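You operate a simulated robot arm through the tools that you are given. There is no shell and no other tool.

The job below is to be done with a simulated robot arm. You get a single attempt, and the scene is never put back.

JOB
Run warm water over the white wash cloth and hang it on its hook.
Fine: set the tap to warm first; tap shut at the end.

The check looks at the end state, three seconds after you hand in, the way a careful person would. Anything else that was tipped, shoved, dropped, spilled or broken makes it a failure. Flat cloth is picked up by pressing the open fingertips on it (5 to 10 N) and closing them slowly along it; thin cloth reads only 2 to 8 mm in the jaws.

ROBOT AND FRAMES
A 7-joint arm with a four-finger gripper, fixed in place. Base frame: the origin is at the foot of the arm, x ahead of it, y to its left, z up. Readings come in mm, rad, newtons and seconds.
Its first joint turns from -1.204 to 3.002 rad. Payload 3.67 kg.
The TCP is the grasp point between the finger pads, 28 mm short of the fingertips. In the tool frame z runs along the fingers and y along their closing line. The gripper opens to 112 mm. The gripper's body begins 73 mm behind the TCP.
Orientation is that of the tool frame in the base frame, as a unit quaternion [x, y, z, w]. With the fingers straight down and closing along the base's y, the tool's x points along the base's -x, its y along +y and its z along -z.

CONTROLS
- The arm moves only by the tool play_rows. Its argument "steps" is a list of rows, each an object (a shift or turn left out is 0, a gripper value left out holds the last) with "slide": the shift along the base's x, y, z in mm, a list of three; "delta_rot": the turn, a rotation vector about the base's x, y, z in rad, a list of three. In form: [{"slide": [tx, ty, tz], "delta_rot": [wx, wy, wz]}, ...]. A call has 1 to 20 rows; each row shifts and turns the commanded pose from where the row before left it. "gripper" is the gripper command, from -1 (shut) to 1 (fully open), values between in proportion, set as the call begins (left out, the last holds). A row lasts 0.2 s, in which the tool goes at most 50 mm and 0.15 rad; a call with a longer step from one row to the next is refused whole, and so is a gripper value outside its range. Where a pose cannot be reached the arm comes as near as it can. A force on the tool above 40 N (or 10 N above the force at the start of the call, whichever is more), or a blocked arm, ends the call early, and 0.2 s more pass. Each finger halts on what it meets, pressing with about 31 N; the grip force reading is that of the motor and also rises with nothing between the fingers. The clock runs only during rows and for 0.2 s after the last one: add rows that do not move to give the fingers time. It gives the time, the measured TCP pose, the force on the tool (base axes), the opening and the grip force at its end, in the units of the frame above (readings bear some noise), with the torque about the TCP (base axes, N m) and any sound that the robot's microphone picked up.
- Cameras (640 x 400 px; columns grow to the right, rows downward): "scene" is fixed at [51.2, 499.1, 1499.7]; the picture's right is [-0.58, -0.82, 0.00], its down [-0.35, 0.24, -0.91] and it looks along [0.74, -0.52, -0.42] (base axes); focal length 335 px, centre (320, 200). "wrist" rides on the gripper at [60, -18, -104] in the tool frame; the picture's right is [0.29, 0.96, 0.00], its down [-0.80, 0.24, -0.55] and it looks along [-0.53, 0.16, 0.83] (tool axes); focal length 234 px, centre (320, 200). There is no depth. A picture from a camera that has moved, and an enlarged one, comes with that camera's place and axes in the base frame and with its lens.
- snapshot(camera): a new picture of that camera. The clock stands still meanwhile.
- raise_lower(by): slides the trunk up (or, below 0, down) by that many mm; the arm rides with it, the base frame stays. It gives what a move gives, with no picture.
- zoom(camera, box): a new picture of the part [left, top, right, bottom] of that camera's present view, enlarged. The clock stands still meanwhile.
- hand_in(): hands the job in; it is judged then, once.

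Places have to be worked out from the pictures, the camera data and where the tool is seen. Open the gripper and draw the arm clear of the work before you hand the job in, unless the task says otherwise.

The tools are called after ">>>" by a JSON object that holds its "op" and its "data". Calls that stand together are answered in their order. play_rows: Moves the arm, as the interface text tells. Its arguments: {"type":"object","properties":{"steps":{"type":"array","items":{"type":"object","properties":{"slide":{"type":"array","items":{"type":"number"}},"delta_rot":{"type":"array","items":{"type":"number"}}}}},"gripper":{"type":"number"}},"required":["steps"]} The other tools are called the same way: raise_lower (by) slides the trunk up or down; snapshot (camera) takes a picture; zoom (camera, box) takes an enlarged picture of a part of a camera's view; hand_in () hands the job in.

At the start:

```text
time: 0.0
tool_pos: [531.1, 87.3, 1306.8]
orientation: [-0.001, 1.0, 0.001, 0.0]
ft_force: [1.1, -0.3, 0.9]
ft_torque: [-0.01, 0.0, 0.04]
width: 112.1
grip_force: 0.0
trunk travel left (down, up): [-650.0, 190.0]
```

scene: 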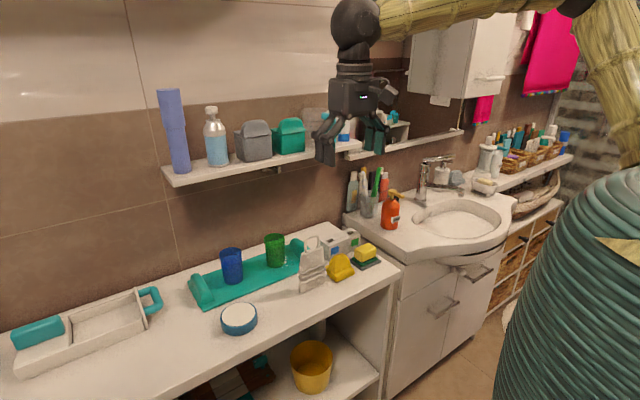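
wrist: 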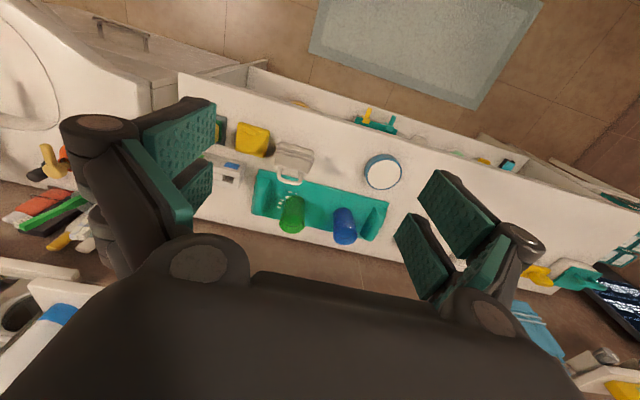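

I start by looking closely at the scene to find the white cloth, its hook and the tap. No motion yet.

>>> {"op": "zoom", "data": {"camera": "scene", "box": [340, 120, 560, 260]}}

>>> {"op": "zoom", "data": {"camera": "scene", "box": [180, 200, 400, 340]}}

>>> {"op": "zoom", "data": {"camera": "scene", "box": [400, 0, 620, 140]}}

>>> {"op": "zoom", "data": {"camera": "scene", "box": [140, 70, 360, 210]}}

>>> {"op": "zoom", "data": {"camera": "scene", "box": [0, 260, 220, 400]}}

```text
2.86 times, centred on (450, 190) of scene
camera zoom: at [51.2, 499.1, 1499.7], right [-0.58, -0.82, 0.0], down [-0.35, 0.24, -0.91], along [0.74, -0.52, -0.42], focal length 957 px, centre (-51, 229)
```

zoom: 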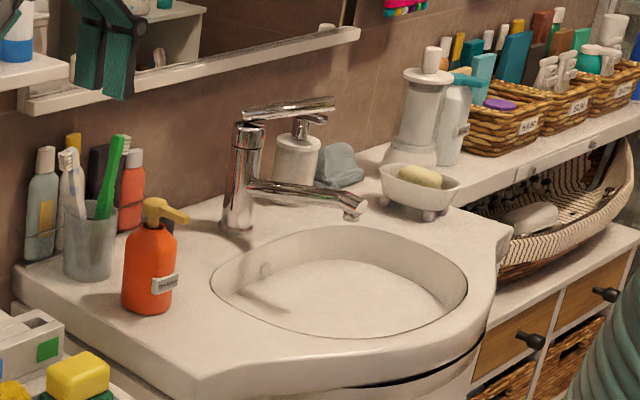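

```text
2.86 times, centred on (290, 270) of scene
camera zoom: at [51.2, 499.1, 1499.7], right [-0.58, -0.82, 0.0], down [-0.35, 0.24, -0.91], along [0.74, -0.52, -0.42], focal length 957 px, centre (406, 0)
```

zoom: 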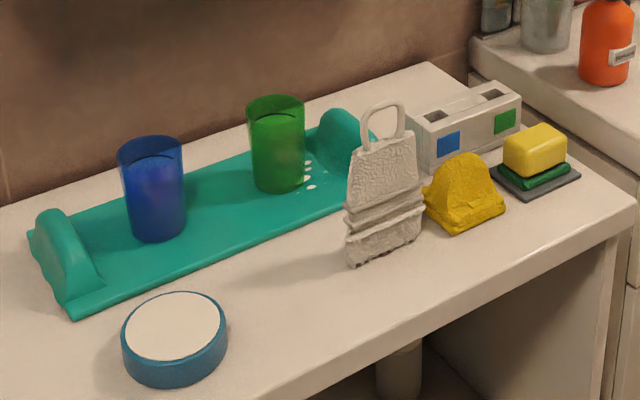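

```text
2.86 times, centred on (510, 70) of scene
camera zoom: at [51.2, 499.1, 1499.7], right [-0.58, -0.82, 0.0], down [-0.35, 0.24, -0.91], along [0.74, -0.52, -0.42], focal length 957 px, centre (-223, 571)
```

zoom: 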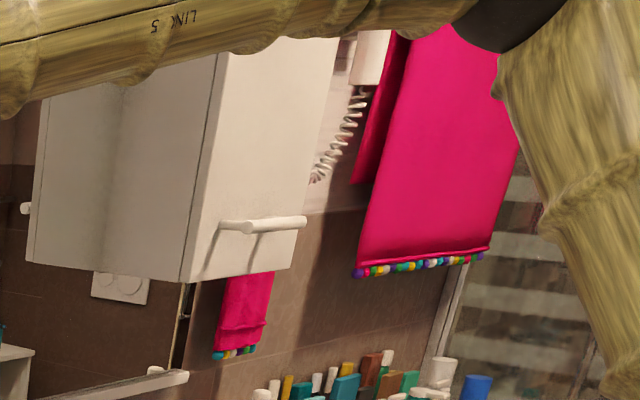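

```text
2.86 times, centred on (250, 140) of scene
camera zoom: at [51.2, 499.1, 1499.7], right [-0.58, -0.82, 0.0], down [-0.35, 0.24, -0.91], along [0.74, -0.52, -0.42], focal length 957 px, centre (520, 371)
```

zoom: 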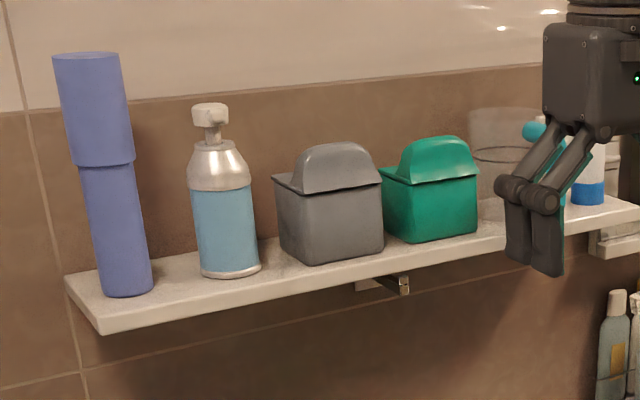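

```text
2.86 times, centred on (110, 330) of scene
camera zoom: at [51.2, 499.1, 1499.7], right [-0.58, -0.82, 0.0], down [-0.35, 0.24, -0.91], along [0.74, -0.52, -0.42], focal length 957 px, centre (920, -171)
```

zoom: 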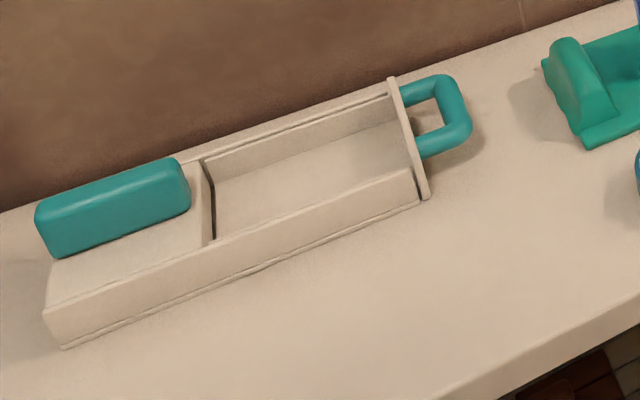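

The white loop-handled item on the counter looks like the wash cloth; there's a little metal bracket/hook under the shelf. I look closer with the wrist camera and at the suspected hook.

>>> {"op": "zoom", "data": {"camera": "wrist", "box": [180, 90, 420, 250]}}

>>> {"op": "zoom", "data": {"camera": "wrist", "box": [0, 0, 200, 130]}}

>>> {"op": "zoom", "data": {"camera": "wrist", "box": [0, 130, 120, 280]}}

>>> {"op": "zoom", "data": {"camera": "scene", "box": [230, 150, 330, 215]}}

>>> {"op": "zoom", "data": {"camera": "scene", "box": [400, 140, 490, 210]}}

>>> {"op": "zoom", "data": {"camera": "scene", "box": [290, 225, 350, 300]}}

```text
2.50 times, centred on (300, 170) of wrist
camera zoom: at [471.1, 69.7, 1409.9], right [-0.29, 0.96, 0.0], down [0.8, 0.24, 0.55], along [0.53, 0.16, -0.83], focal length 585 px, centre (370, 275)
```

zoom: 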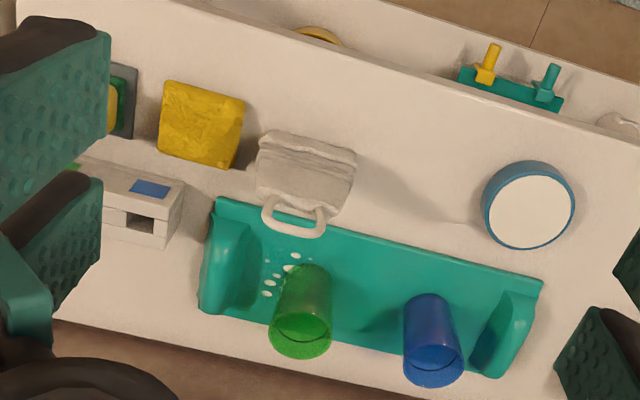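

```text
3.08 times, centred on (100, 65) of wrist
camera zoom: at [471.1, 69.7, 1409.9], right [-0.29, 0.96, 0.0], down [0.8, 0.24, 0.55], along [0.53, 0.16, -0.83], focal length 720 px, centre (997, 615)
```

zoom: 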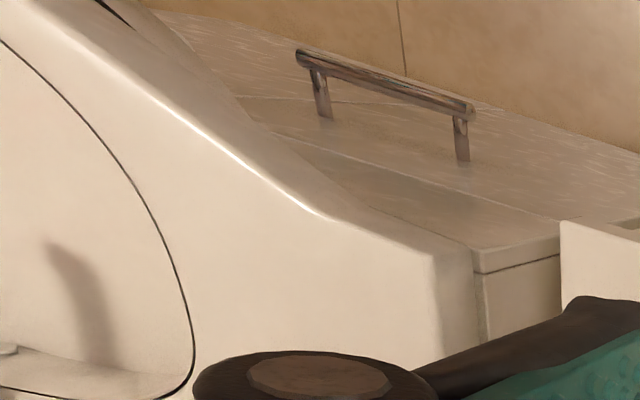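

```text
2.67 times, centred on (60, 205) of wrist
camera zoom: at [471.1, 69.7, 1409.9], right [-0.29, 0.96, 0.0], down [0.8, 0.24, 0.55], along [0.53, 0.16, -0.83], focal length 624 px, centre (1013, 187)
```

zoom: 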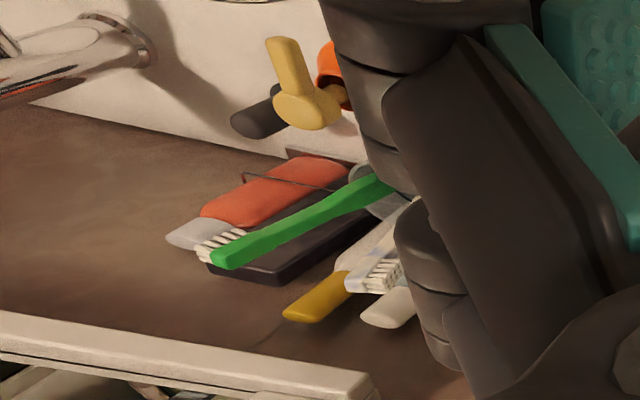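

```text
6.15 times, centred on (280, 182) of scene
camera zoom: at [51.2, 499.1, 1499.7], right [-0.58, -0.82, 0.0], down [-0.35, 0.24, -0.91], along [0.74, -0.52, -0.42], focal length 2062 px, centre (566, 308)
```

zoom: 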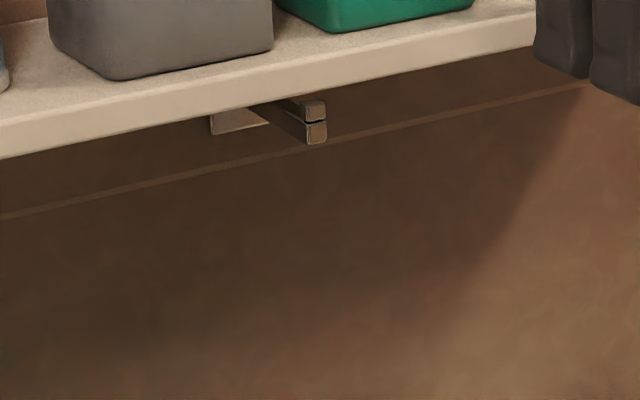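

```text
5.71 times, centred on (445, 175) of scene
camera zoom: at [51.2, 499.1, 1499.7], right [-0.58, -0.82, 0.0], down [-0.35, 0.24, -0.91], along [0.74, -0.52, -0.42], focal length 1914 px, centre (-394, 343)
```

zoom: 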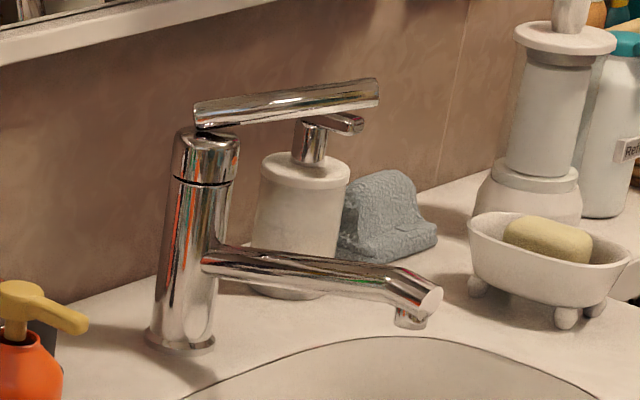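

```text
5.33 times, centred on (320, 262) of scene
camera zoom: at [51.2, 499.1, 1499.7], right [-0.58, -0.82, 0.0], down [-0.35, 0.24, -0.91], along [0.74, -0.52, -0.42], focal length 1787 px, centre (320, -133)
```

zoom: 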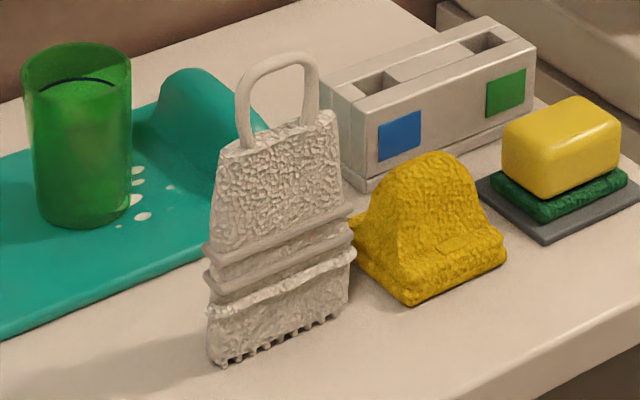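

The cloth stands at about (698, 70) on a counter near z ≈ 840, and the small metal thing under the shelf near y ≈ 80 may be the hook. I pitch the tool forward in free air so the wrist camera can look at the wall and shelf.

>>> {"op": "play_rows", "data": {"steps": [{"delta_rot": [0, -0.15, 0]}, {"delta_rot": [0, -0.15, 0]}, {"delta_rot": [0, -0.15, 0]}, {"delta_rot": [0, -0.15, 0]}, {"slide": [-20, 0, -40]}, {"slide": [-20, 0, -40]}, {"slide": [0, 0, -40]}, {"slide": [0, 0, 0]}], "gripper": 1}}

>>> {"op": "snapshot", "data": {"camera": "wrist"}}

```text
time: 1.8
tool_pos: [490.7, 85.7, 1186.2]
orientation: [0.001, 0.955, 0.0, 0.296]
ft_force: [-0.7, 0.0, 0.0]
ft_torque: [-0.01, -0.01, 0.02]
width: 112.0
grip_force: 0.0
trunk travel left (down, up): [-650.0, 190.0]
```

```text
taken
camera wrist: at [382.1, 68.6, 1237.8], right [-0.24, 0.96, -0.16], down [0.34, 0.24, 0.91], along [0.91, 0.16, -0.39], focal length 234 px, centre (320, 200)
```

wrist: 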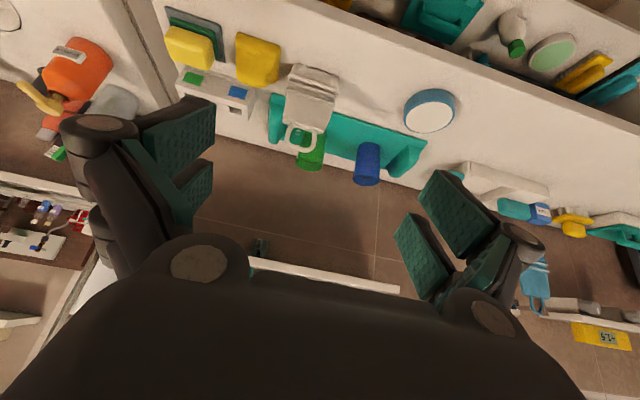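

The picture is upside-down (image-down is up). I see a hook under the shelf at (260,245) and a blue cloth hanging at the right (535,280); zooming in on both.

>>> {"op": "zoom", "data": {"camera": "wrist", "box": [210, 210, 330, 290]}}

>>> {"op": "zoom", "data": {"camera": "wrist", "box": [490, 190, 640, 350]}}

>>> {"op": "zoom", "data": {"camera": "wrist", "box": [0, 20, 130, 270]}}

>>> {"op": "zoom", "data": {"camera": "wrist", "box": [250, 40, 350, 180]}}

```text
5.00 times, centred on (270, 250) of wrist
camera zoom: at [382.1, 68.6, 1237.8], right [-0.24, 0.96, -0.16], down [0.34, 0.24, 0.91], along [0.91, 0.16, -0.39], focal length 1171 px, centre (570, -50)
```

zoom: 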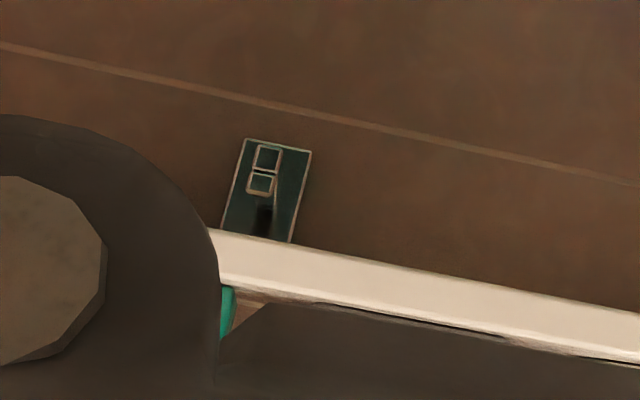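

```text
2.50 times, centred on (565, 270) of wrist
camera zoom: at [382.1, 68.6, 1237.8], right [-0.24, 0.96, -0.16], down [0.34, 0.24, 0.91], along [0.91, 0.16, -0.39], focal length 585 px, centre (-292, 25)
```

zoom: 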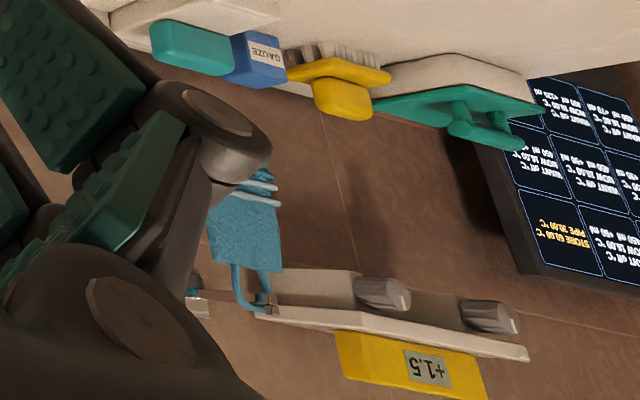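

```text
1.60 times, centred on (65, 145) of wrist
camera zoom: at [382.1, 68.6, 1237.8], right [-0.24, 0.96, -0.16], down [0.34, 0.24, 0.91], along [0.91, 0.16, -0.39], focal length 375 px, centre (728, 288)
```

zoom: 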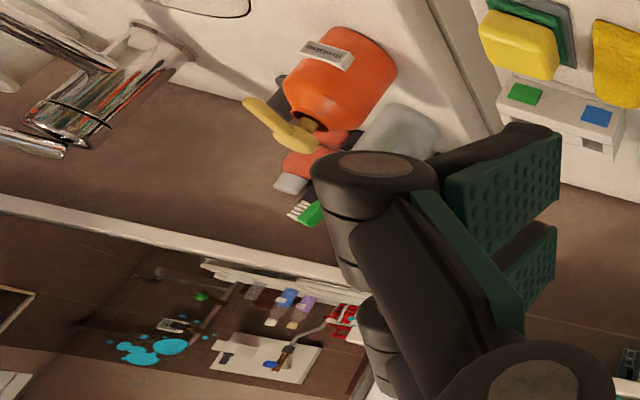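

```text
2.86 times, centred on (300, 110) of wrist
camera zoom: at [382.1, 68.6, 1237.8], right [-0.24, 0.96, -0.16], down [0.34, 0.24, 0.91], along [0.91, 0.16, -0.39], focal length 669 px, centre (377, 457)
```

zoom: 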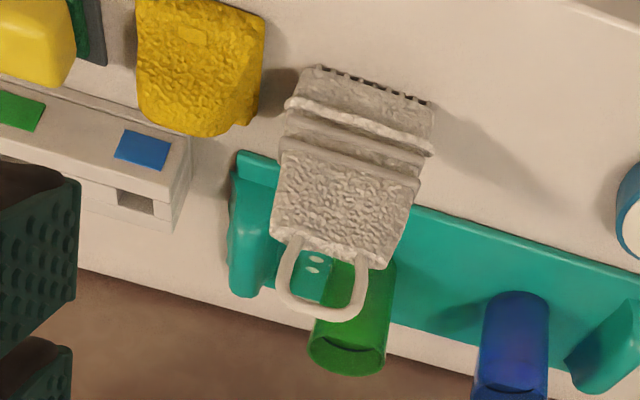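

An empty hook sits under the shelf near y ≈ 80, and a blue cloth already hangs on another hook at larger y, next to a panel with temperature text and knobs. I yaw left and move over to read that panel.

>>> {"op": "play_rows", "data": {"steps": [{"slide": [0, 40, 0], "delta_rot": [0, 0, 0.1]}, {"slide": [0, 40, 0], "delta_rot": [0, 0, 0.1]}, {"slide": [0, 40, 0], "delta_rot": [0, 0, 0.1]}, {"slide": [0, 40, 0], "delta_rot": [0, 0, 0.1]}, {"slide": [0, 40, 0], "delta_rot": [0, 0, 0.1]}, {"slide": [0, 0, 0]}]}}

>>> {"op": "snapshot", "data": {"camera": "wrist"}}

```text
time: 3.2
tool_pos: [488.6, 287.5, 1186.1]
orientation: [-0.237, 0.925, 0.074, 0.287]
ft_force: [-0.8, 0.1, 0.0]
ft_torque: [-0.01, 0.01, 0.01]
width: 112.2
grip_force: 0.0
trunk travel left (down, up): [-650.0, 190.0]
```

```text
taken
camera wrist: at [403.2, 219.7, 1238.3], right [-0.67, 0.73, -0.16], down [0.19, 0.38, 0.91], along [0.72, 0.58, -0.39], focal length 234 px, centre (320, 200)
```

wrist: 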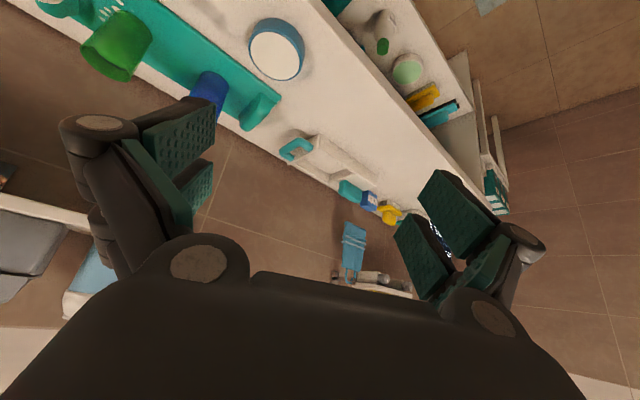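

>>> {"op": "zoom", "data": {"camera": "wrist", "box": [280, 180, 460, 300]}}

>>> {"op": "zoom", "data": {"camera": "wrist", "box": [380, 190, 480, 270]}}

```text
3.33 times, centred on (370, 240) of wrist
camera zoom: at [403.2, 219.7, 1238.3], right [-0.67, 0.73, -0.16], down [0.19, 0.38, 0.91], along [0.72, 0.58, -0.39], focal length 781 px, centre (153, 67)
```

zoom: 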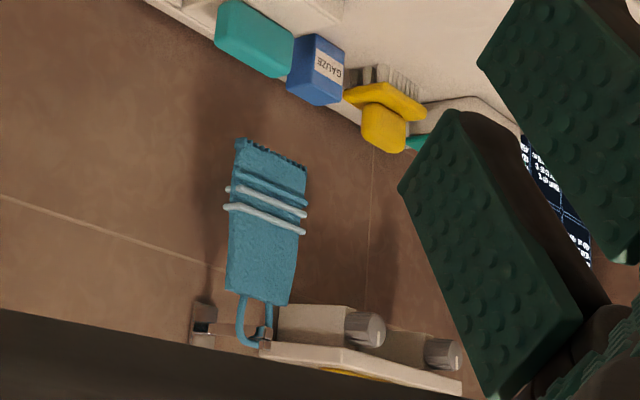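

```text
5.00 times, centred on (430, 230) of wrist
camera zoom: at [403.2, 219.7, 1238.3], right [-0.67, 0.73, -0.16], down [0.19, 0.38, 0.91], along [0.72, 0.58, -0.39], focal length 1171 px, centre (-230, 50)
```

zoom: 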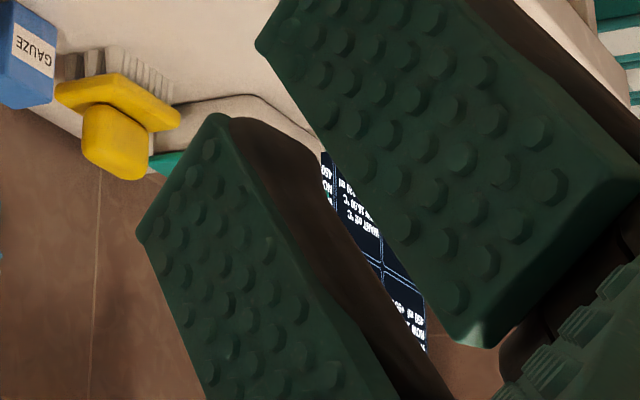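

The blue cloth shows how a loop hangs on a hook arm. The right finger hides the display panel, so I yaw further left to read it.

>>> {"op": "play_rows", "data": {"steps": [{"slide": [0, 40, 0], "delta_rot": [0, 0, 0.12]}, {"slide": [0, 40, 0], "delta_rot": [0, 0, 0.12]}, {"slide": [0, 40, 0], "delta_rot": [0, 0, 0.12]}, {"slide": [0, 0, 0]}]}}

>>> {"op": "snapshot", "data": {"camera": "wrist"}}

>>> {"op": "zoom", "data": {"camera": "wrist", "box": [290, 170, 430, 270]}}

```text
time: 4.2
tool_pos: [490.8, 406.3, 1188.0]
orientation: [-0.399, 0.868, 0.124, 0.269]
ft_force: [-1.1, -0.7, 0.5]
ft_torque: [0.01, 0.0, -0.03]
width: 111.9
grip_force: 0.0
trunk travel left (down, up): [-650.0, 190.0]
```

```text
taken
camera wrist: at [434.0, 313.4, 1239.3], right [-0.88, 0.44, -0.16], down [0.04, 0.42, 0.91], along [0.47, 0.79, -0.39], focal length 234 px, centre (320, 200)
```

wrist: 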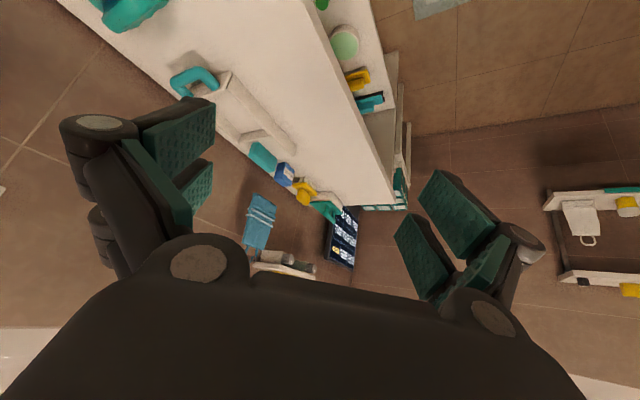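

```text
4.00 times, centred on (360, 220) of wrist
camera zoom: at [434.0, 313.4, 1239.3], right [-0.88, 0.44, -0.16], down [0.04, 0.42, 0.91], along [0.47, 0.79, -0.39], focal length 937 px, centre (160, 120)
```

zoom: 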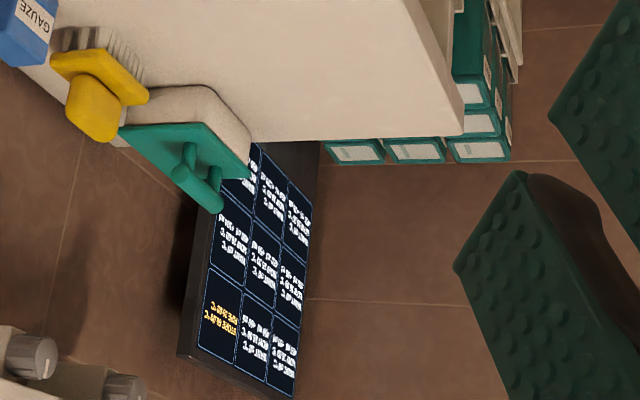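

The panel shows readings (a yellow store/pipe temperature cell). There's also something with a white loop at the far right of this view; I zoom in on both.

>>> {"op": "zoom", "data": {"camera": "wrist", "box": [530, 170, 640, 310]}}

>>> {"op": "zoom", "data": {"camera": "wrist", "box": [320, 200, 370, 275]}}

>>> {"op": "zoom", "data": {"camera": "wrist", "box": [230, 180, 330, 290]}}

```text
2.86 times, centred on (585, 240) of wrist
camera zoom: at [434.0, 313.4, 1239.3], right [-0.88, 0.44, -0.16], down [0.04, 0.42, 0.91], along [0.47, 0.79, -0.39], focal length 669 px, centre (-437, 86)
```

zoom: 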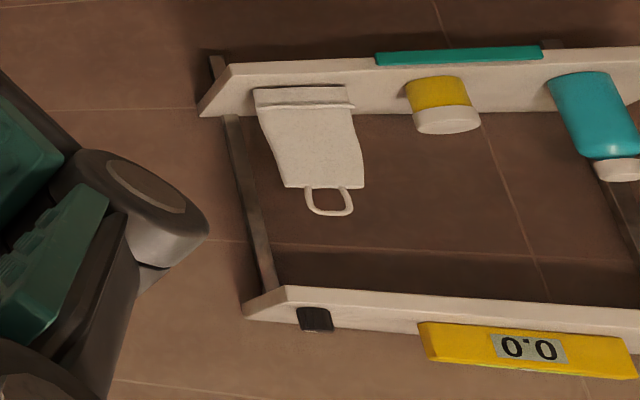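

```text
5.33 times, centred on (345, 238) of wrist
camera zoom: at [434.0, 313.4, 1239.3], right [-0.88, 0.44, -0.16], down [0.04, 0.42, 0.91], along [0.47, 0.79, -0.39], focal length 1249 px, centre (187, 0)
```

zoom: 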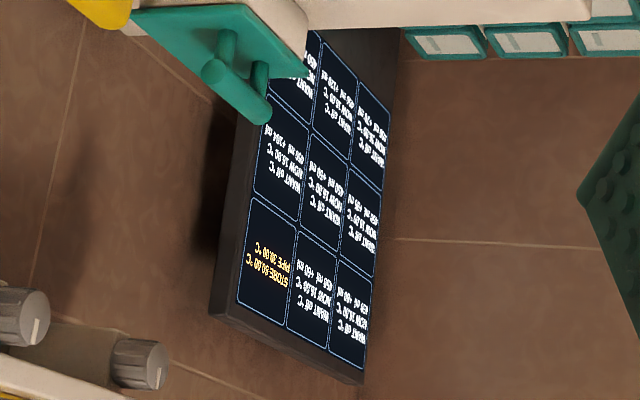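

```text
3.64 times, centred on (280, 235) of wrist
camera zoom: at [434.0, 313.4, 1239.3], right [-0.88, 0.44, -0.16], down [0.04, 0.42, 0.91], along [0.47, 0.79, -0.39], focal length 852 px, centre (466, 73)
```

zoom: 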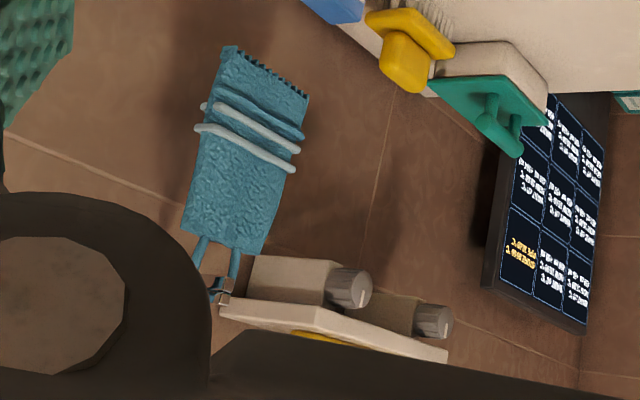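

There is a second white looped item on a rack on the left wall, so I need to judge which one is the wash cloth. I yaw further left to view that wall fully.

>>> {"op": "play_rows", "data": {"steps": [{"slide": [-20, 0, 0], "delta_rot": [0, 0, 0.14]}, {"slide": [-20, 0, 0], "delta_rot": [0, 0, 0.14]}, {"slide": [-20, 0, 0], "delta_rot": [0, 0, 0.14]}, {"slide": [-20, 0, 0], "delta_rot": [0, 0, 0.14]}, {"slide": [-20, 0, 0], "delta_rot": [0, 0, 0.14]}, {"slide": [0, 0, 0]}]}}

>>> {"op": "snapshot", "data": {"camera": "wrist"}}

>>> {"op": "zoom", "data": {"camera": "wrist", "box": [230, 120, 430, 260]}}

```text
time: 5.6
tool_pos: [390.9, 406.4, 1186.1]
orientation: [-0.672, 0.678, 0.208, 0.21]
ft_force: [-0.5, 0.1, -0.6]
ft_torque: [0.02, -0.03, -0.01]
width: 111.9
grip_force: 0.0
trunk travel left (down, up): [-650.0, 190.0]
```

```text
taken
camera wrist: at [407.7, 299.4, 1238.5], right [-0.96, -0.23, -0.16], down [-0.24, 0.35, 0.91], along [-0.15, 0.91, -0.39], focal length 234 px, centre (320, 200)
```

wrist: 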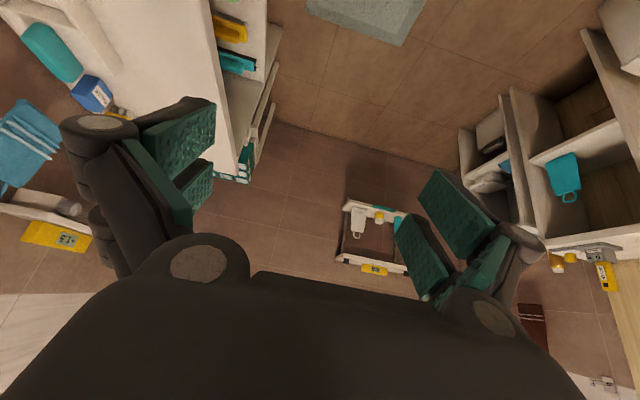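

```text
2.86 times, centred on (330, 190) of wrist
camera zoom: at [407.7, 299.4, 1238.5], right [-0.96, -0.23, -0.16], down [-0.24, 0.35, 0.91], along [-0.15, 0.91, -0.39], focal length 669 px, centre (291, 229)
```

zoom: 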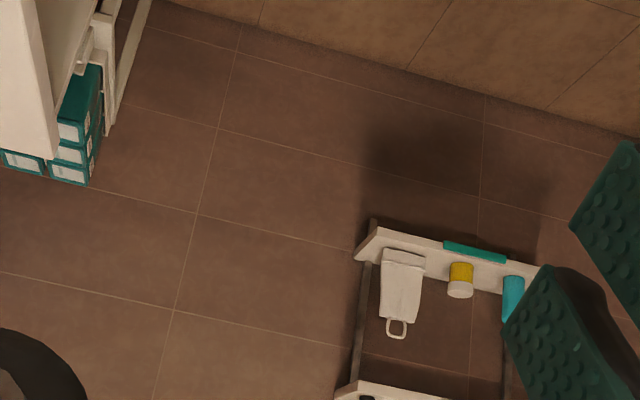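

The left-wall rack is around y ≈ 1900, far out of reach, so the terry cloth on the counter with the empty hook above it is the target. I turn back right to look at the tap.

>>> {"op": "play_rows", "data": {"steps": [{"slide": [10, -40, 0], "delta_rot": [0, 0, -0.14]}, {"slide": [10, -40, 0], "delta_rot": [0, 0, -0.14]}, {"slide": [10, -40, 0], "delta_rot": [0, 0, -0.14]}, {"slide": [10, -40, 0], "delta_rot": [0, 0, -0.14]}, {"slide": [10, -40, 0], "delta_rot": [0, 0, -0.14]}, {"slide": [10, -40, 0], "delta_rot": [0, 0, -0.14]}, {"slide": [10, -40, 0], "delta_rot": [0, 0, -0.14]}, {"slide": [10, -40, 0], "delta_rot": [0, 0, -0.14]}, {"slide": [10, -40, 0], "delta_rot": [0, 0, -0.14]}, {"slide": [10, -40, 0], "delta_rot": [0, 0, -0.14]}, {"slide": [10, -40, 0], "delta_rot": [0, 0, -0.14]}, {"slide": [0, -40, 0], "delta_rot": [0, 0, -0.14]}, {"slide": [0, -40, 0], "delta_rot": [0, 0, -0.13]}, {"slide": [0, 0, 0]}]}}

>>> {"op": "snapshot", "data": {"camera": "wrist"}}

>>> {"op": "snapshot", "data": {"camera": "scene"}}

```text
time: 8.6
tool_pos: [503.7, -110.7, 1185.8]
orientation: [0.12, 0.948, -0.038, 0.292]
ft_force: [-0.1, 0.4, 0.3]
ft_torque: [0.01, 0.02, 0.02]
width: 112.0
grip_force: 0.0
out of reach, approached as far as the arm can: row 13
trunk travel left (down, up): [-650.0, 190.0]
```

```text
taken
camera wrist: at [394.5, -100.9, 1239.0], right [0.01, 0.99, -0.16], down [0.4, 0.15, 0.91], along [0.92, -0.07, -0.39], focal length 234 px, centre (320, 200)
```

wrist: 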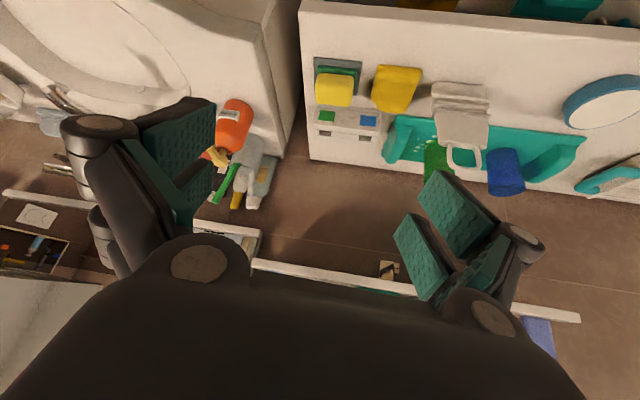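

```text
taken
```

scene: 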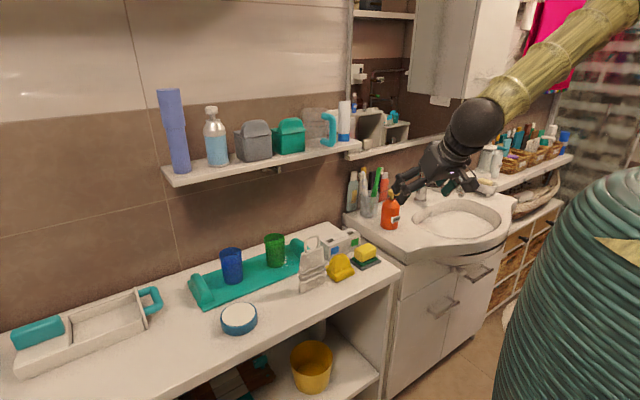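

The last row was slightly out of reach, but the view works. I zoom into the tap at the left edge of the wrist view and into the hook at (390,270).

>>> {"op": "zoom", "data": {"camera": "wrist", "box": [0, 40, 130, 200]}}

>>> {"op": "zoom", "data": {"camera": "wrist", "box": [340, 230, 440, 300]}}

>>> {"op": "zoom", "data": {"camera": "wrist", "box": [360, 40, 560, 200]}}

```text
2.50 times, centred on (65, 120) of wrist
camera zoom: at [394.5, -100.9, 1239.0], right [0.01, 0.99, -0.16], down [0.4, 0.15, 0.91], along [0.92, -0.07, -0.39], focal length 585 px, centre (958, 400)
```

zoom: 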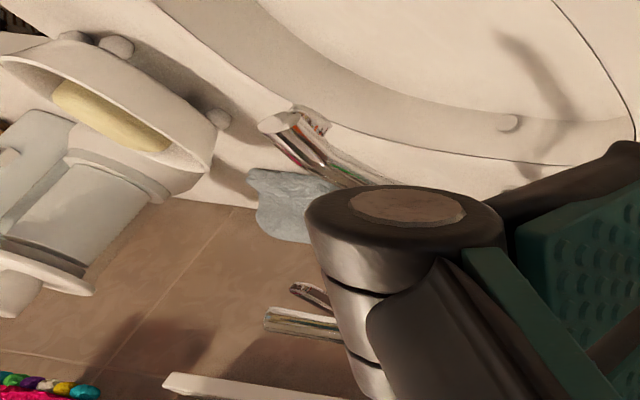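

```text
5.71 times, centred on (390, 265) of wrist
camera zoom: at [394.5, -100.9, 1239.0], right [0.01, 0.99, -0.16], down [0.4, 0.15, 0.91], along [0.92, -0.07, -0.39], focal length 1338 px, centre (-80, -171)
```

zoom: 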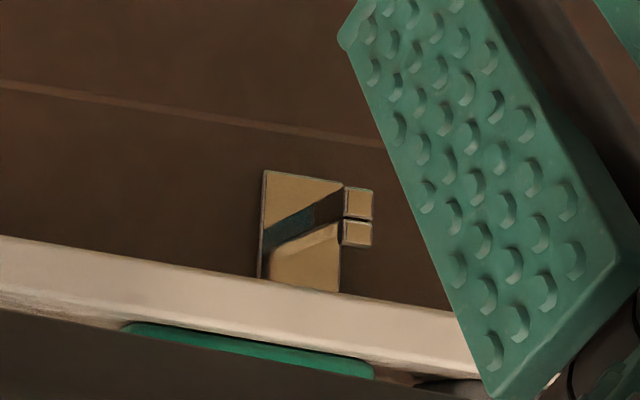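

```text
2.50 times, centred on (460, 120) of wrist
camera zoom: at [394.5, -100.9, 1239.0], right [0.01, 0.99, -0.16], down [0.4, 0.15, 0.91], along [0.92, -0.07, -0.39], focal length 585 px, centre (-30, 400)
```

zoom: 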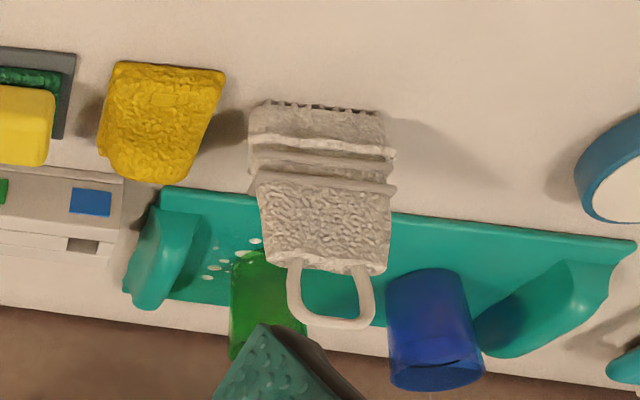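

I triangulate the hook tip at about (912, 47, 1152), under the shelf. Now I straighten the tool back to pointing down and move right, high and in front of the sink, to view the tap from above.

>>> {"op": "play_rows", "data": {"steps": [{"slide": [8, -40, 8], "delta_rot": [0.037, 0.145, 0]}, {"slide": [8, -40, 8], "delta_rot": [0.037, 0.145, 0]}, {"slide": [8, -40, 8], "delta_rot": [0.037, 0.145, 0]}, {"slide": [8, -40, 8], "delta_rot": [0.037, 0.145, 0]}, {"slide": [8, -40, 8]}, {"slide": [8, -40, 8]}, {"slide": [8, -40, 8]}, {"slide": [8, -40, 8]}, {"slide": [0, 0, 0]}]}}

>>> {"op": "snapshot", "data": {"camera": "wrist"}}

>>> {"op": "snapshot", "data": {"camera": "scene"}}

```text
time: 10.6
tool_pos: [567.0, -431.7, 1249.8]
orientation: [0.125, 0.992, -0.001, 0.001]
ft_force: [0.3, 0.0, 0.4]
ft_torque: [0.02, 0.01, 0.0]
width: 111.7
grip_force: 0.0
trunk travel left (down, up): [-650.0, 190.0]
```

```text
taken
camera wrist: at [505.1, -434.0, 1354.3], right [-0.04, 1.0, 0.0], down [0.83, 0.04, 0.55], along [0.55, 0.02, -0.83], focal length 234 px, centre (320, 200)
```

wrist: 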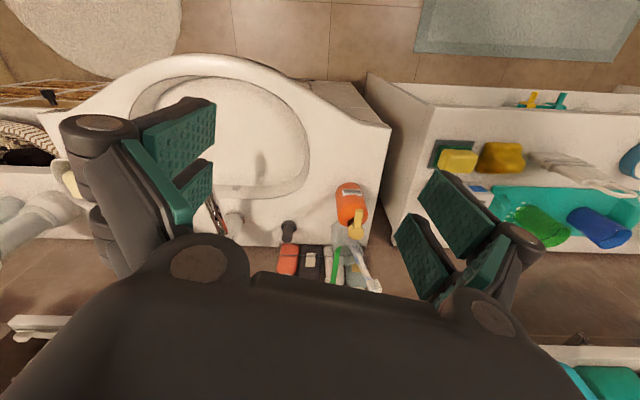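

```text
taken
```

scene: 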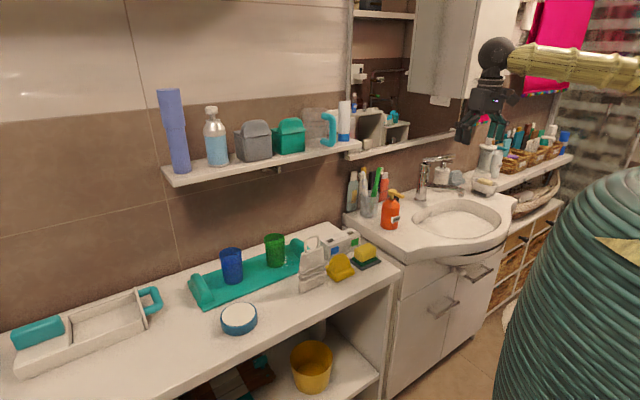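

The tap is just behind the left finger (around (215,215)). I shift 130 mm further right for a clear view between the fingers.

>>> {"op": "play_rows", "data": {"steps": [{"slide": [0, -43, 0]}, {"slide": [0, -43, 0]}, {"slide": [0, -44, 0]}, {"slide": [0, 0, 0]}]}}

>>> {"op": "snapshot", "data": {"camera": "wrist"}}

>>> {"op": "zoom", "data": {"camera": "wrist", "box": [210, 120, 410, 260]}}

```text
time: 11.6
tool_pos: [566.9, -563.9, 1251.0]
orientation: [0.125, 0.992, 0.001, 0.0]
ft_force: [-0.7, 0.1, 0.0]
ft_torque: [0.0, -0.03, 0.01]
width: 112.0
grip_force: 0.0
trunk travel left (down, up): [-650.0, 190.0]
```

```text
taken
camera wrist: at [504.7, -565.5, 1355.0], right [-0.04, 1.0, 0.0], down [0.83, 0.03, 0.55], along [0.55, 0.02, -0.83], focal length 234 px, centre (320, 200)
```

wrist: 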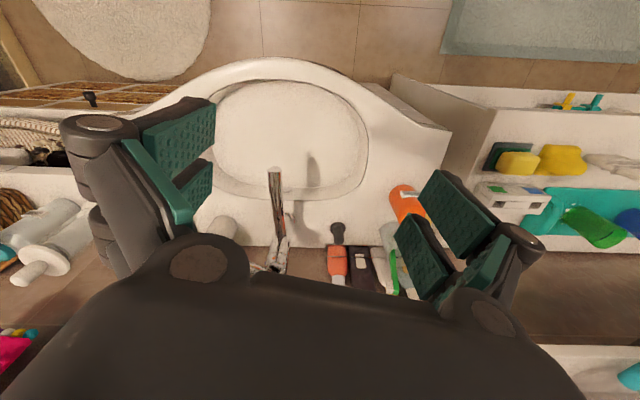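

```text
2.86 times, centred on (310, 190) of wrist
camera zoom: at [504.7, -565.5, 1355.0], right [-0.04, 1.0, 0.0], down [0.83, 0.03, 0.55], along [0.55, 0.02, -0.83], focal length 669 px, centre (349, 229)
```

zoom: 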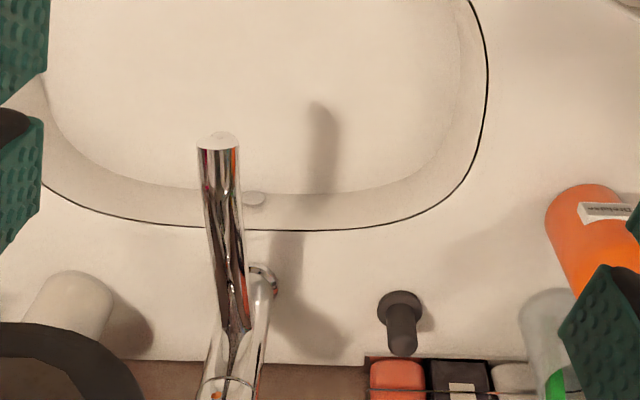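

I triangulate the tap: base ≈ (898, −648, 870), spout running toward −x with its end near (715, −649, 945), and the lever on top near z ≈ 1050–1100, hidden here behind the gripper. I lower a bit, yaw right and pitch the tool forward to see the lever.

>>> {"op": "play_rows", "data": {"steps": [{"slide": [0, 0, -20], "delta_rot": [0, 0, -0.12]}, {"slide": [0, 0, -20], "delta_rot": [0, 0, -0.12]}, {"slide": [0, 0, -20], "delta_rot": [0, 0, -0.12]}, {"slide": [-10, 0, -20], "delta_rot": [-0.086, -0.123, 0]}, {"slide": [-10, 0, -20], "delta_rot": [-0.086, -0.123, 0]}, {"slide": [-10, 0, 0], "delta_rot": [-0.086, -0.123, 0]}, {"slide": [-10, 0, 0], "delta_rot": [-0.086, -0.123, 0]}, {"slide": [0, 0, 0]}]}}

>>> {"op": "snapshot", "data": {"camera": "wrist"}}

>>> {"op": "zoom", "data": {"camera": "wrist", "box": [210, 100, 430, 260]}}

```text
time: 13.4
tool_pos: [526.8, -561.9, 1151.6]
orientation: [0.286, 0.911, -0.089, 0.283]
ft_force: [0.5, 1.0, -0.6]
ft_torque: [-0.04, 0.0, 0.03]
width: 112.1
grip_force: 0.0
trunk travel left (down, up): [-650.0, 190.0]
```

```text
taken
camera wrist: at [428.6, -514.3, 1203.0], right [0.35, 0.92, -0.16], down [0.42, 0.0, 0.91], along [0.84, -0.39, -0.39], focal length 234 px, centre (320, 200)
```

wrist: 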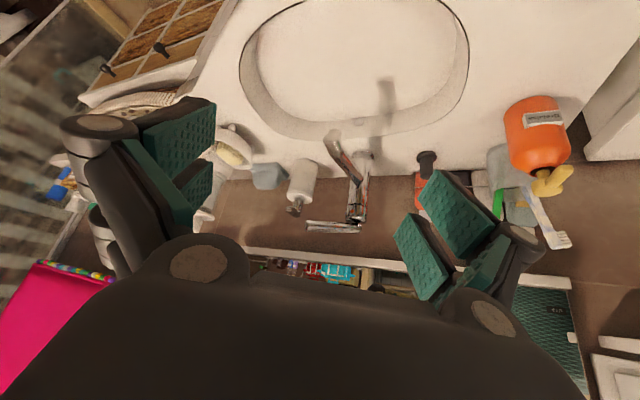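

```text
2.50 times, centred on (320, 180) of wrist
camera zoom: at [428.6, -514.3, 1203.0], right [0.35, 0.92, -0.16], down [0.42, 0.0, 0.91], along [0.84, -0.39, -0.39], focal length 585 px, centre (320, 250)
```

zoom: 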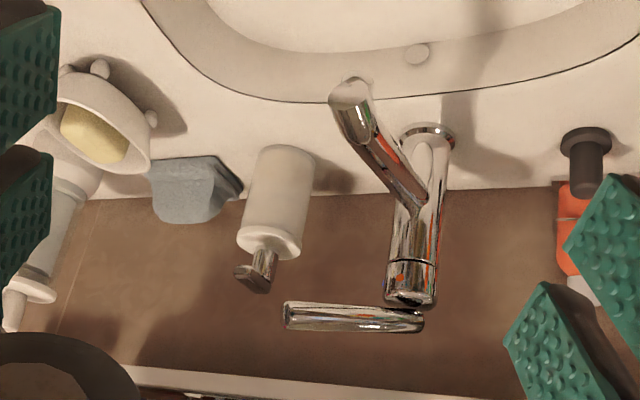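

Triangulation gives the lever end ≈ (805, −706, 1085), lever root ≈ (901, −630, 1056): it is swung about 39° to the right (−y) of the spout, i.e. presumably the cold side. I zoom in for hot/cold markings.

>>> {"op": "zoom", "data": {"camera": "wrist", "box": [300, 185, 380, 240]}}

>>> {"op": "zoom", "data": {"camera": "wrist", "box": [310, 120, 390, 200]}}

>>> {"op": "zoom", "data": {"camera": "scene", "box": [410, 145, 470, 185]}}

>>> {"op": "zoom", "data": {"camera": "wrist", "box": [230, 250, 420, 310]}}

```text
7.27 times, centred on (340, 212) of wrist
camera zoom: at [428.6, -514.3, 1203.0], right [0.35, 0.92, -0.16], down [0.42, 0.0, 0.91], along [0.84, -0.39, -0.39], focal length 1703 px, centre (174, 109)
```

zoom: 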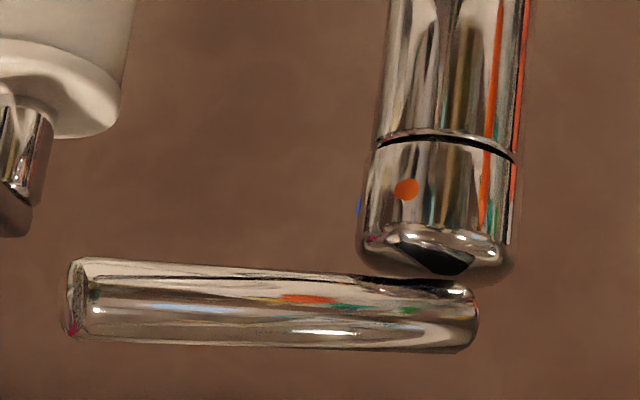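

```text
5.00 times, centred on (350, 160) of wrist
camera zoom: at [428.6, -514.3, 1203.0], right [0.35, 0.92, -0.16], down [0.42, 0.0, 0.91], along [0.84, -0.39, -0.39], focal length 1171 px, centre (170, 400)
```

zoom: 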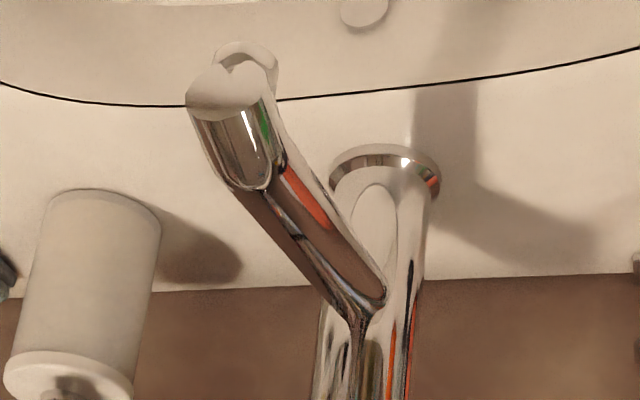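

```text
10.00 times, centred on (440, 165) of scene
camera zoom: at [51.2, 499.1, 1499.7], right [-0.58, -0.82, 0.0], down [-0.35, 0.24, -0.91], along [0.74, -0.52, -0.42], focal length 3350 px, centre (-880, 550)
```

zoom: 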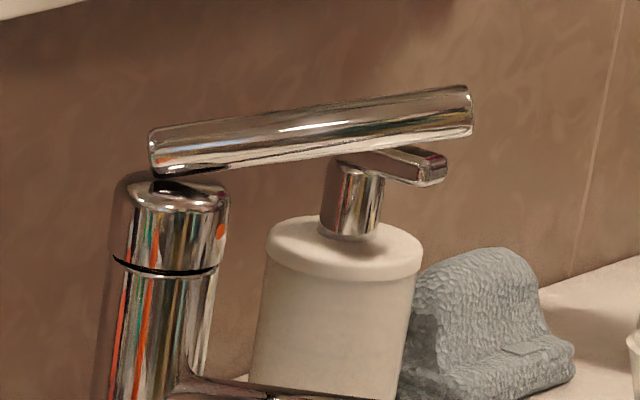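

```text
3.37 times, centred on (325, 280) of wrist
camera zoom: at [428.6, -514.3, 1203.0], right [0.35, 0.92, -0.16], down [0.42, 0.0, 0.91], along [0.84, -0.39, -0.39], focal length 789 px, centre (303, -70)
```

zoom: 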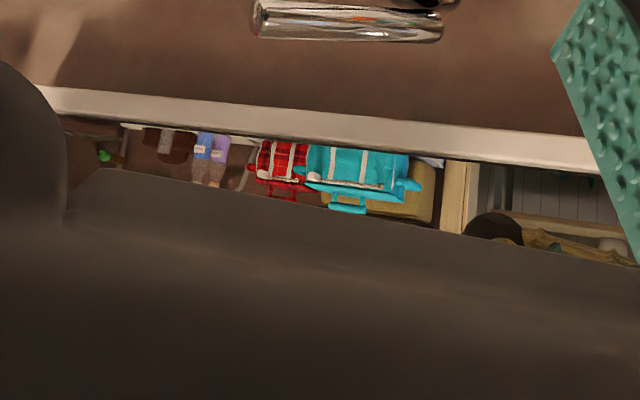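

There's a red dot on the left and a blue dot on the right of the tap cap, so turning the lever left (+y) makes it warm; it's now turned right (cold). The wall cabinet sits above the tap (z > ~1335), so I lower the trunk 150 mm to keep the arm low while working there.

>>> {"op": "raise_lower", "data": {"by": -150}}

>>> {"op": "snapshot", "data": {"camera": "scene"}}

```text
time: 15.2
tool_pos: [528.3, -562.2, 1001.1]
orientation: [0.287, 0.911, -0.089, 0.282]
ft_force: [0.1, -0.3, 0.0]
ft_torque: [-0.01, 0.01, 0.02]
width: 112.1
grip_force: 0.0
trunk travel left (down, up): [-500.0, 340.0]
```

```text
taken
```

scene: 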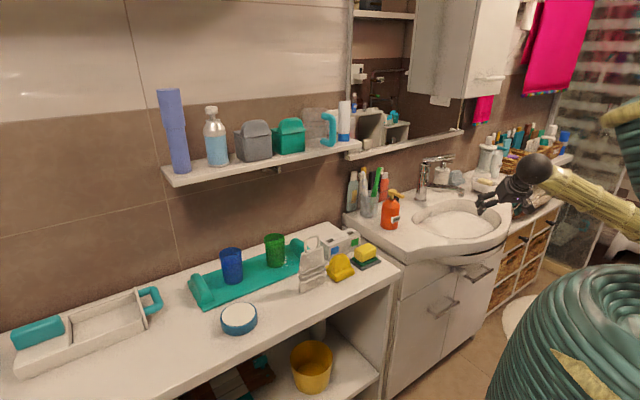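

The arm is now well below the cabinet. I move to a pre-approach in front of the lever end, pitching to about 60° forward and narrowing the jaws to ~70 mm to straddle it.

>>> {"op": "play_rows", "data": {"steps": [{"slide": [0, 0, 40], "delta_rot": [-0.086, -0.123, 0]}, {"slide": [37, -12, 20], "delta_rot": [-0.086, -0.123, 0]}, {"slide": [37, -12, 20], "delta_rot": [-0.086, -0.123, 0]}, {"slide": [37, -12, 20]}, {"slide": [37, -12, 17]}, {"slide": [37, -12, 15]}, {"slide": [37, -11, 0]}, {"slide": [0, 0, 0]}], "gripper": 0.25}}

>>> {"op": "snapshot", "data": {"camera": "wrist"}}

>>> {"op": "snapshot", "data": {"camera": "scene"}}

```text
time: 16.9
tool_pos: [749.0, -634.1, 1132.3]
orientation: [0.26, 0.825, -0.151, 0.479]
ft_force: [0.5, -0.8, 0.0]
ft_torque: [-0.02, -0.02, -0.01]
width: 69.9
grip_force: 0.1
trunk travel left (down, up): [-500.0, 340.0]
```

```text
taken
camera wrist: at [641.1, -579.8, 1132.3], right [0.43, 0.87, -0.25], down [0.07, 0.24, 0.97], along [0.9, -0.43, 0.05], focal length 234 px, centre (320, 200)
```

wrist: 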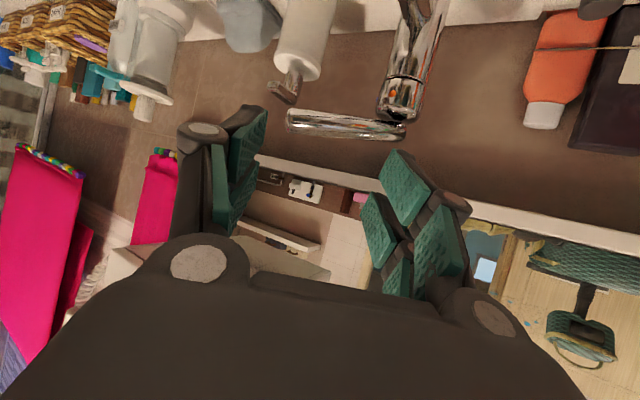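

```text
taken
```

scene: 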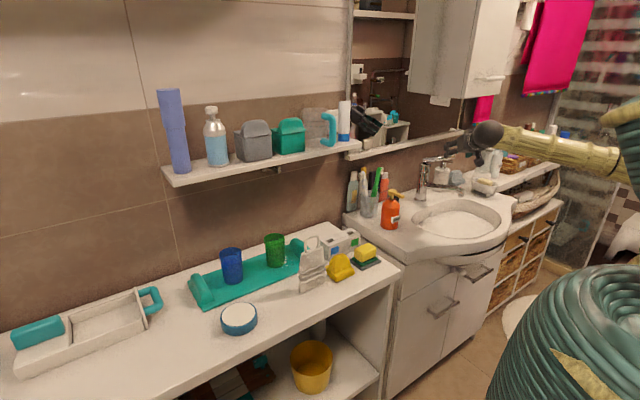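

The lever end is confirmed at (805, −706, 1085), but the lever lies nearly across my approach, so I'll grip it with fingers above and below. I roll the tool 90° about its approach axis here in free space.

>>> {"op": "play_rows", "data": {"steps": [{"delta_rot": [0.1016, -0.071, -0.0711]}, {"delta_rot": [0.1016, -0.071, -0.0711]}, {"delta_rot": [0.1016, -0.071, -0.0711]}, {"delta_rot": [0.1016, -0.071, -0.0711]}, {"delta_rot": [0.1016, -0.071, -0.0711]}, {"delta_rot": [0.1016, -0.071, -0.0711]}, {"delta_rot": [0.1016, -0.071, -0.0711]}, {"delta_rot": [0.1016, -0.071, -0.0711]}, {"delta_rot": [0.1016, -0.071, -0.0711]}, {"delta_rot": [0.1016, -0.071, -0.0711]}, {"delta_rot": [0.1016, -0.071, -0.0711]}, {"slide": [0, 0, 0]}]}}

>>> {"op": "snapshot", "data": {"camera": "wrist"}}

>>> {"op": "zoom", "data": {"camera": "scene", "box": [400, 100, 560, 210]}}

```text
time: 19.6
tool_pos: [749.6, -634.4, 1133.4]
orientation: [0.768, 0.399, 0.231, 0.445]
ft_force: [0.3, 0.0, 0.1]
ft_torque: [0.0, 0.0, -0.02]
width: 70.2
grip_force: 0.1
trunk travel left (down, up): [-500.0, 340.0]
```

```text
taken
camera wrist: at [702.8, -527.0, 1169.3], right [0.55, -0.04, 0.83], down [-0.75, -0.45, 0.48], along [0.35, -0.89, -0.28], focal length 234 px, centre (320, 200)
```

wrist: 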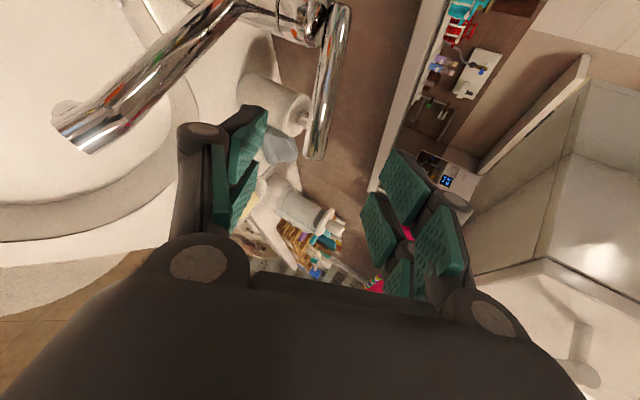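

```text
3.64 times, centred on (480, 155) of scene
camera zoom: at [51.2, 499.1, 1499.7], right [-0.58, -0.82, 0.0], down [-0.35, 0.24, -0.91], along [0.74, -0.52, -0.42], focal length 1218 px, centre (-262, 364)
```

zoom: 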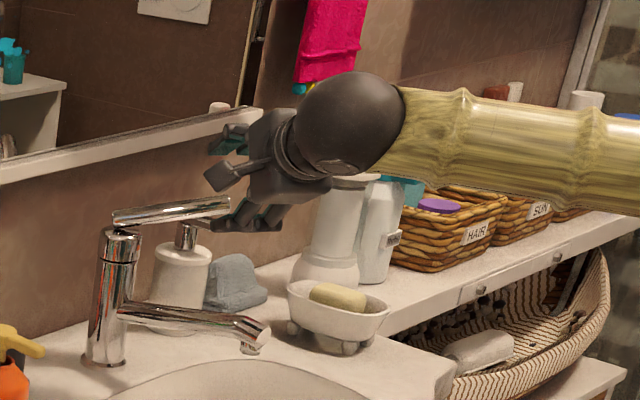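

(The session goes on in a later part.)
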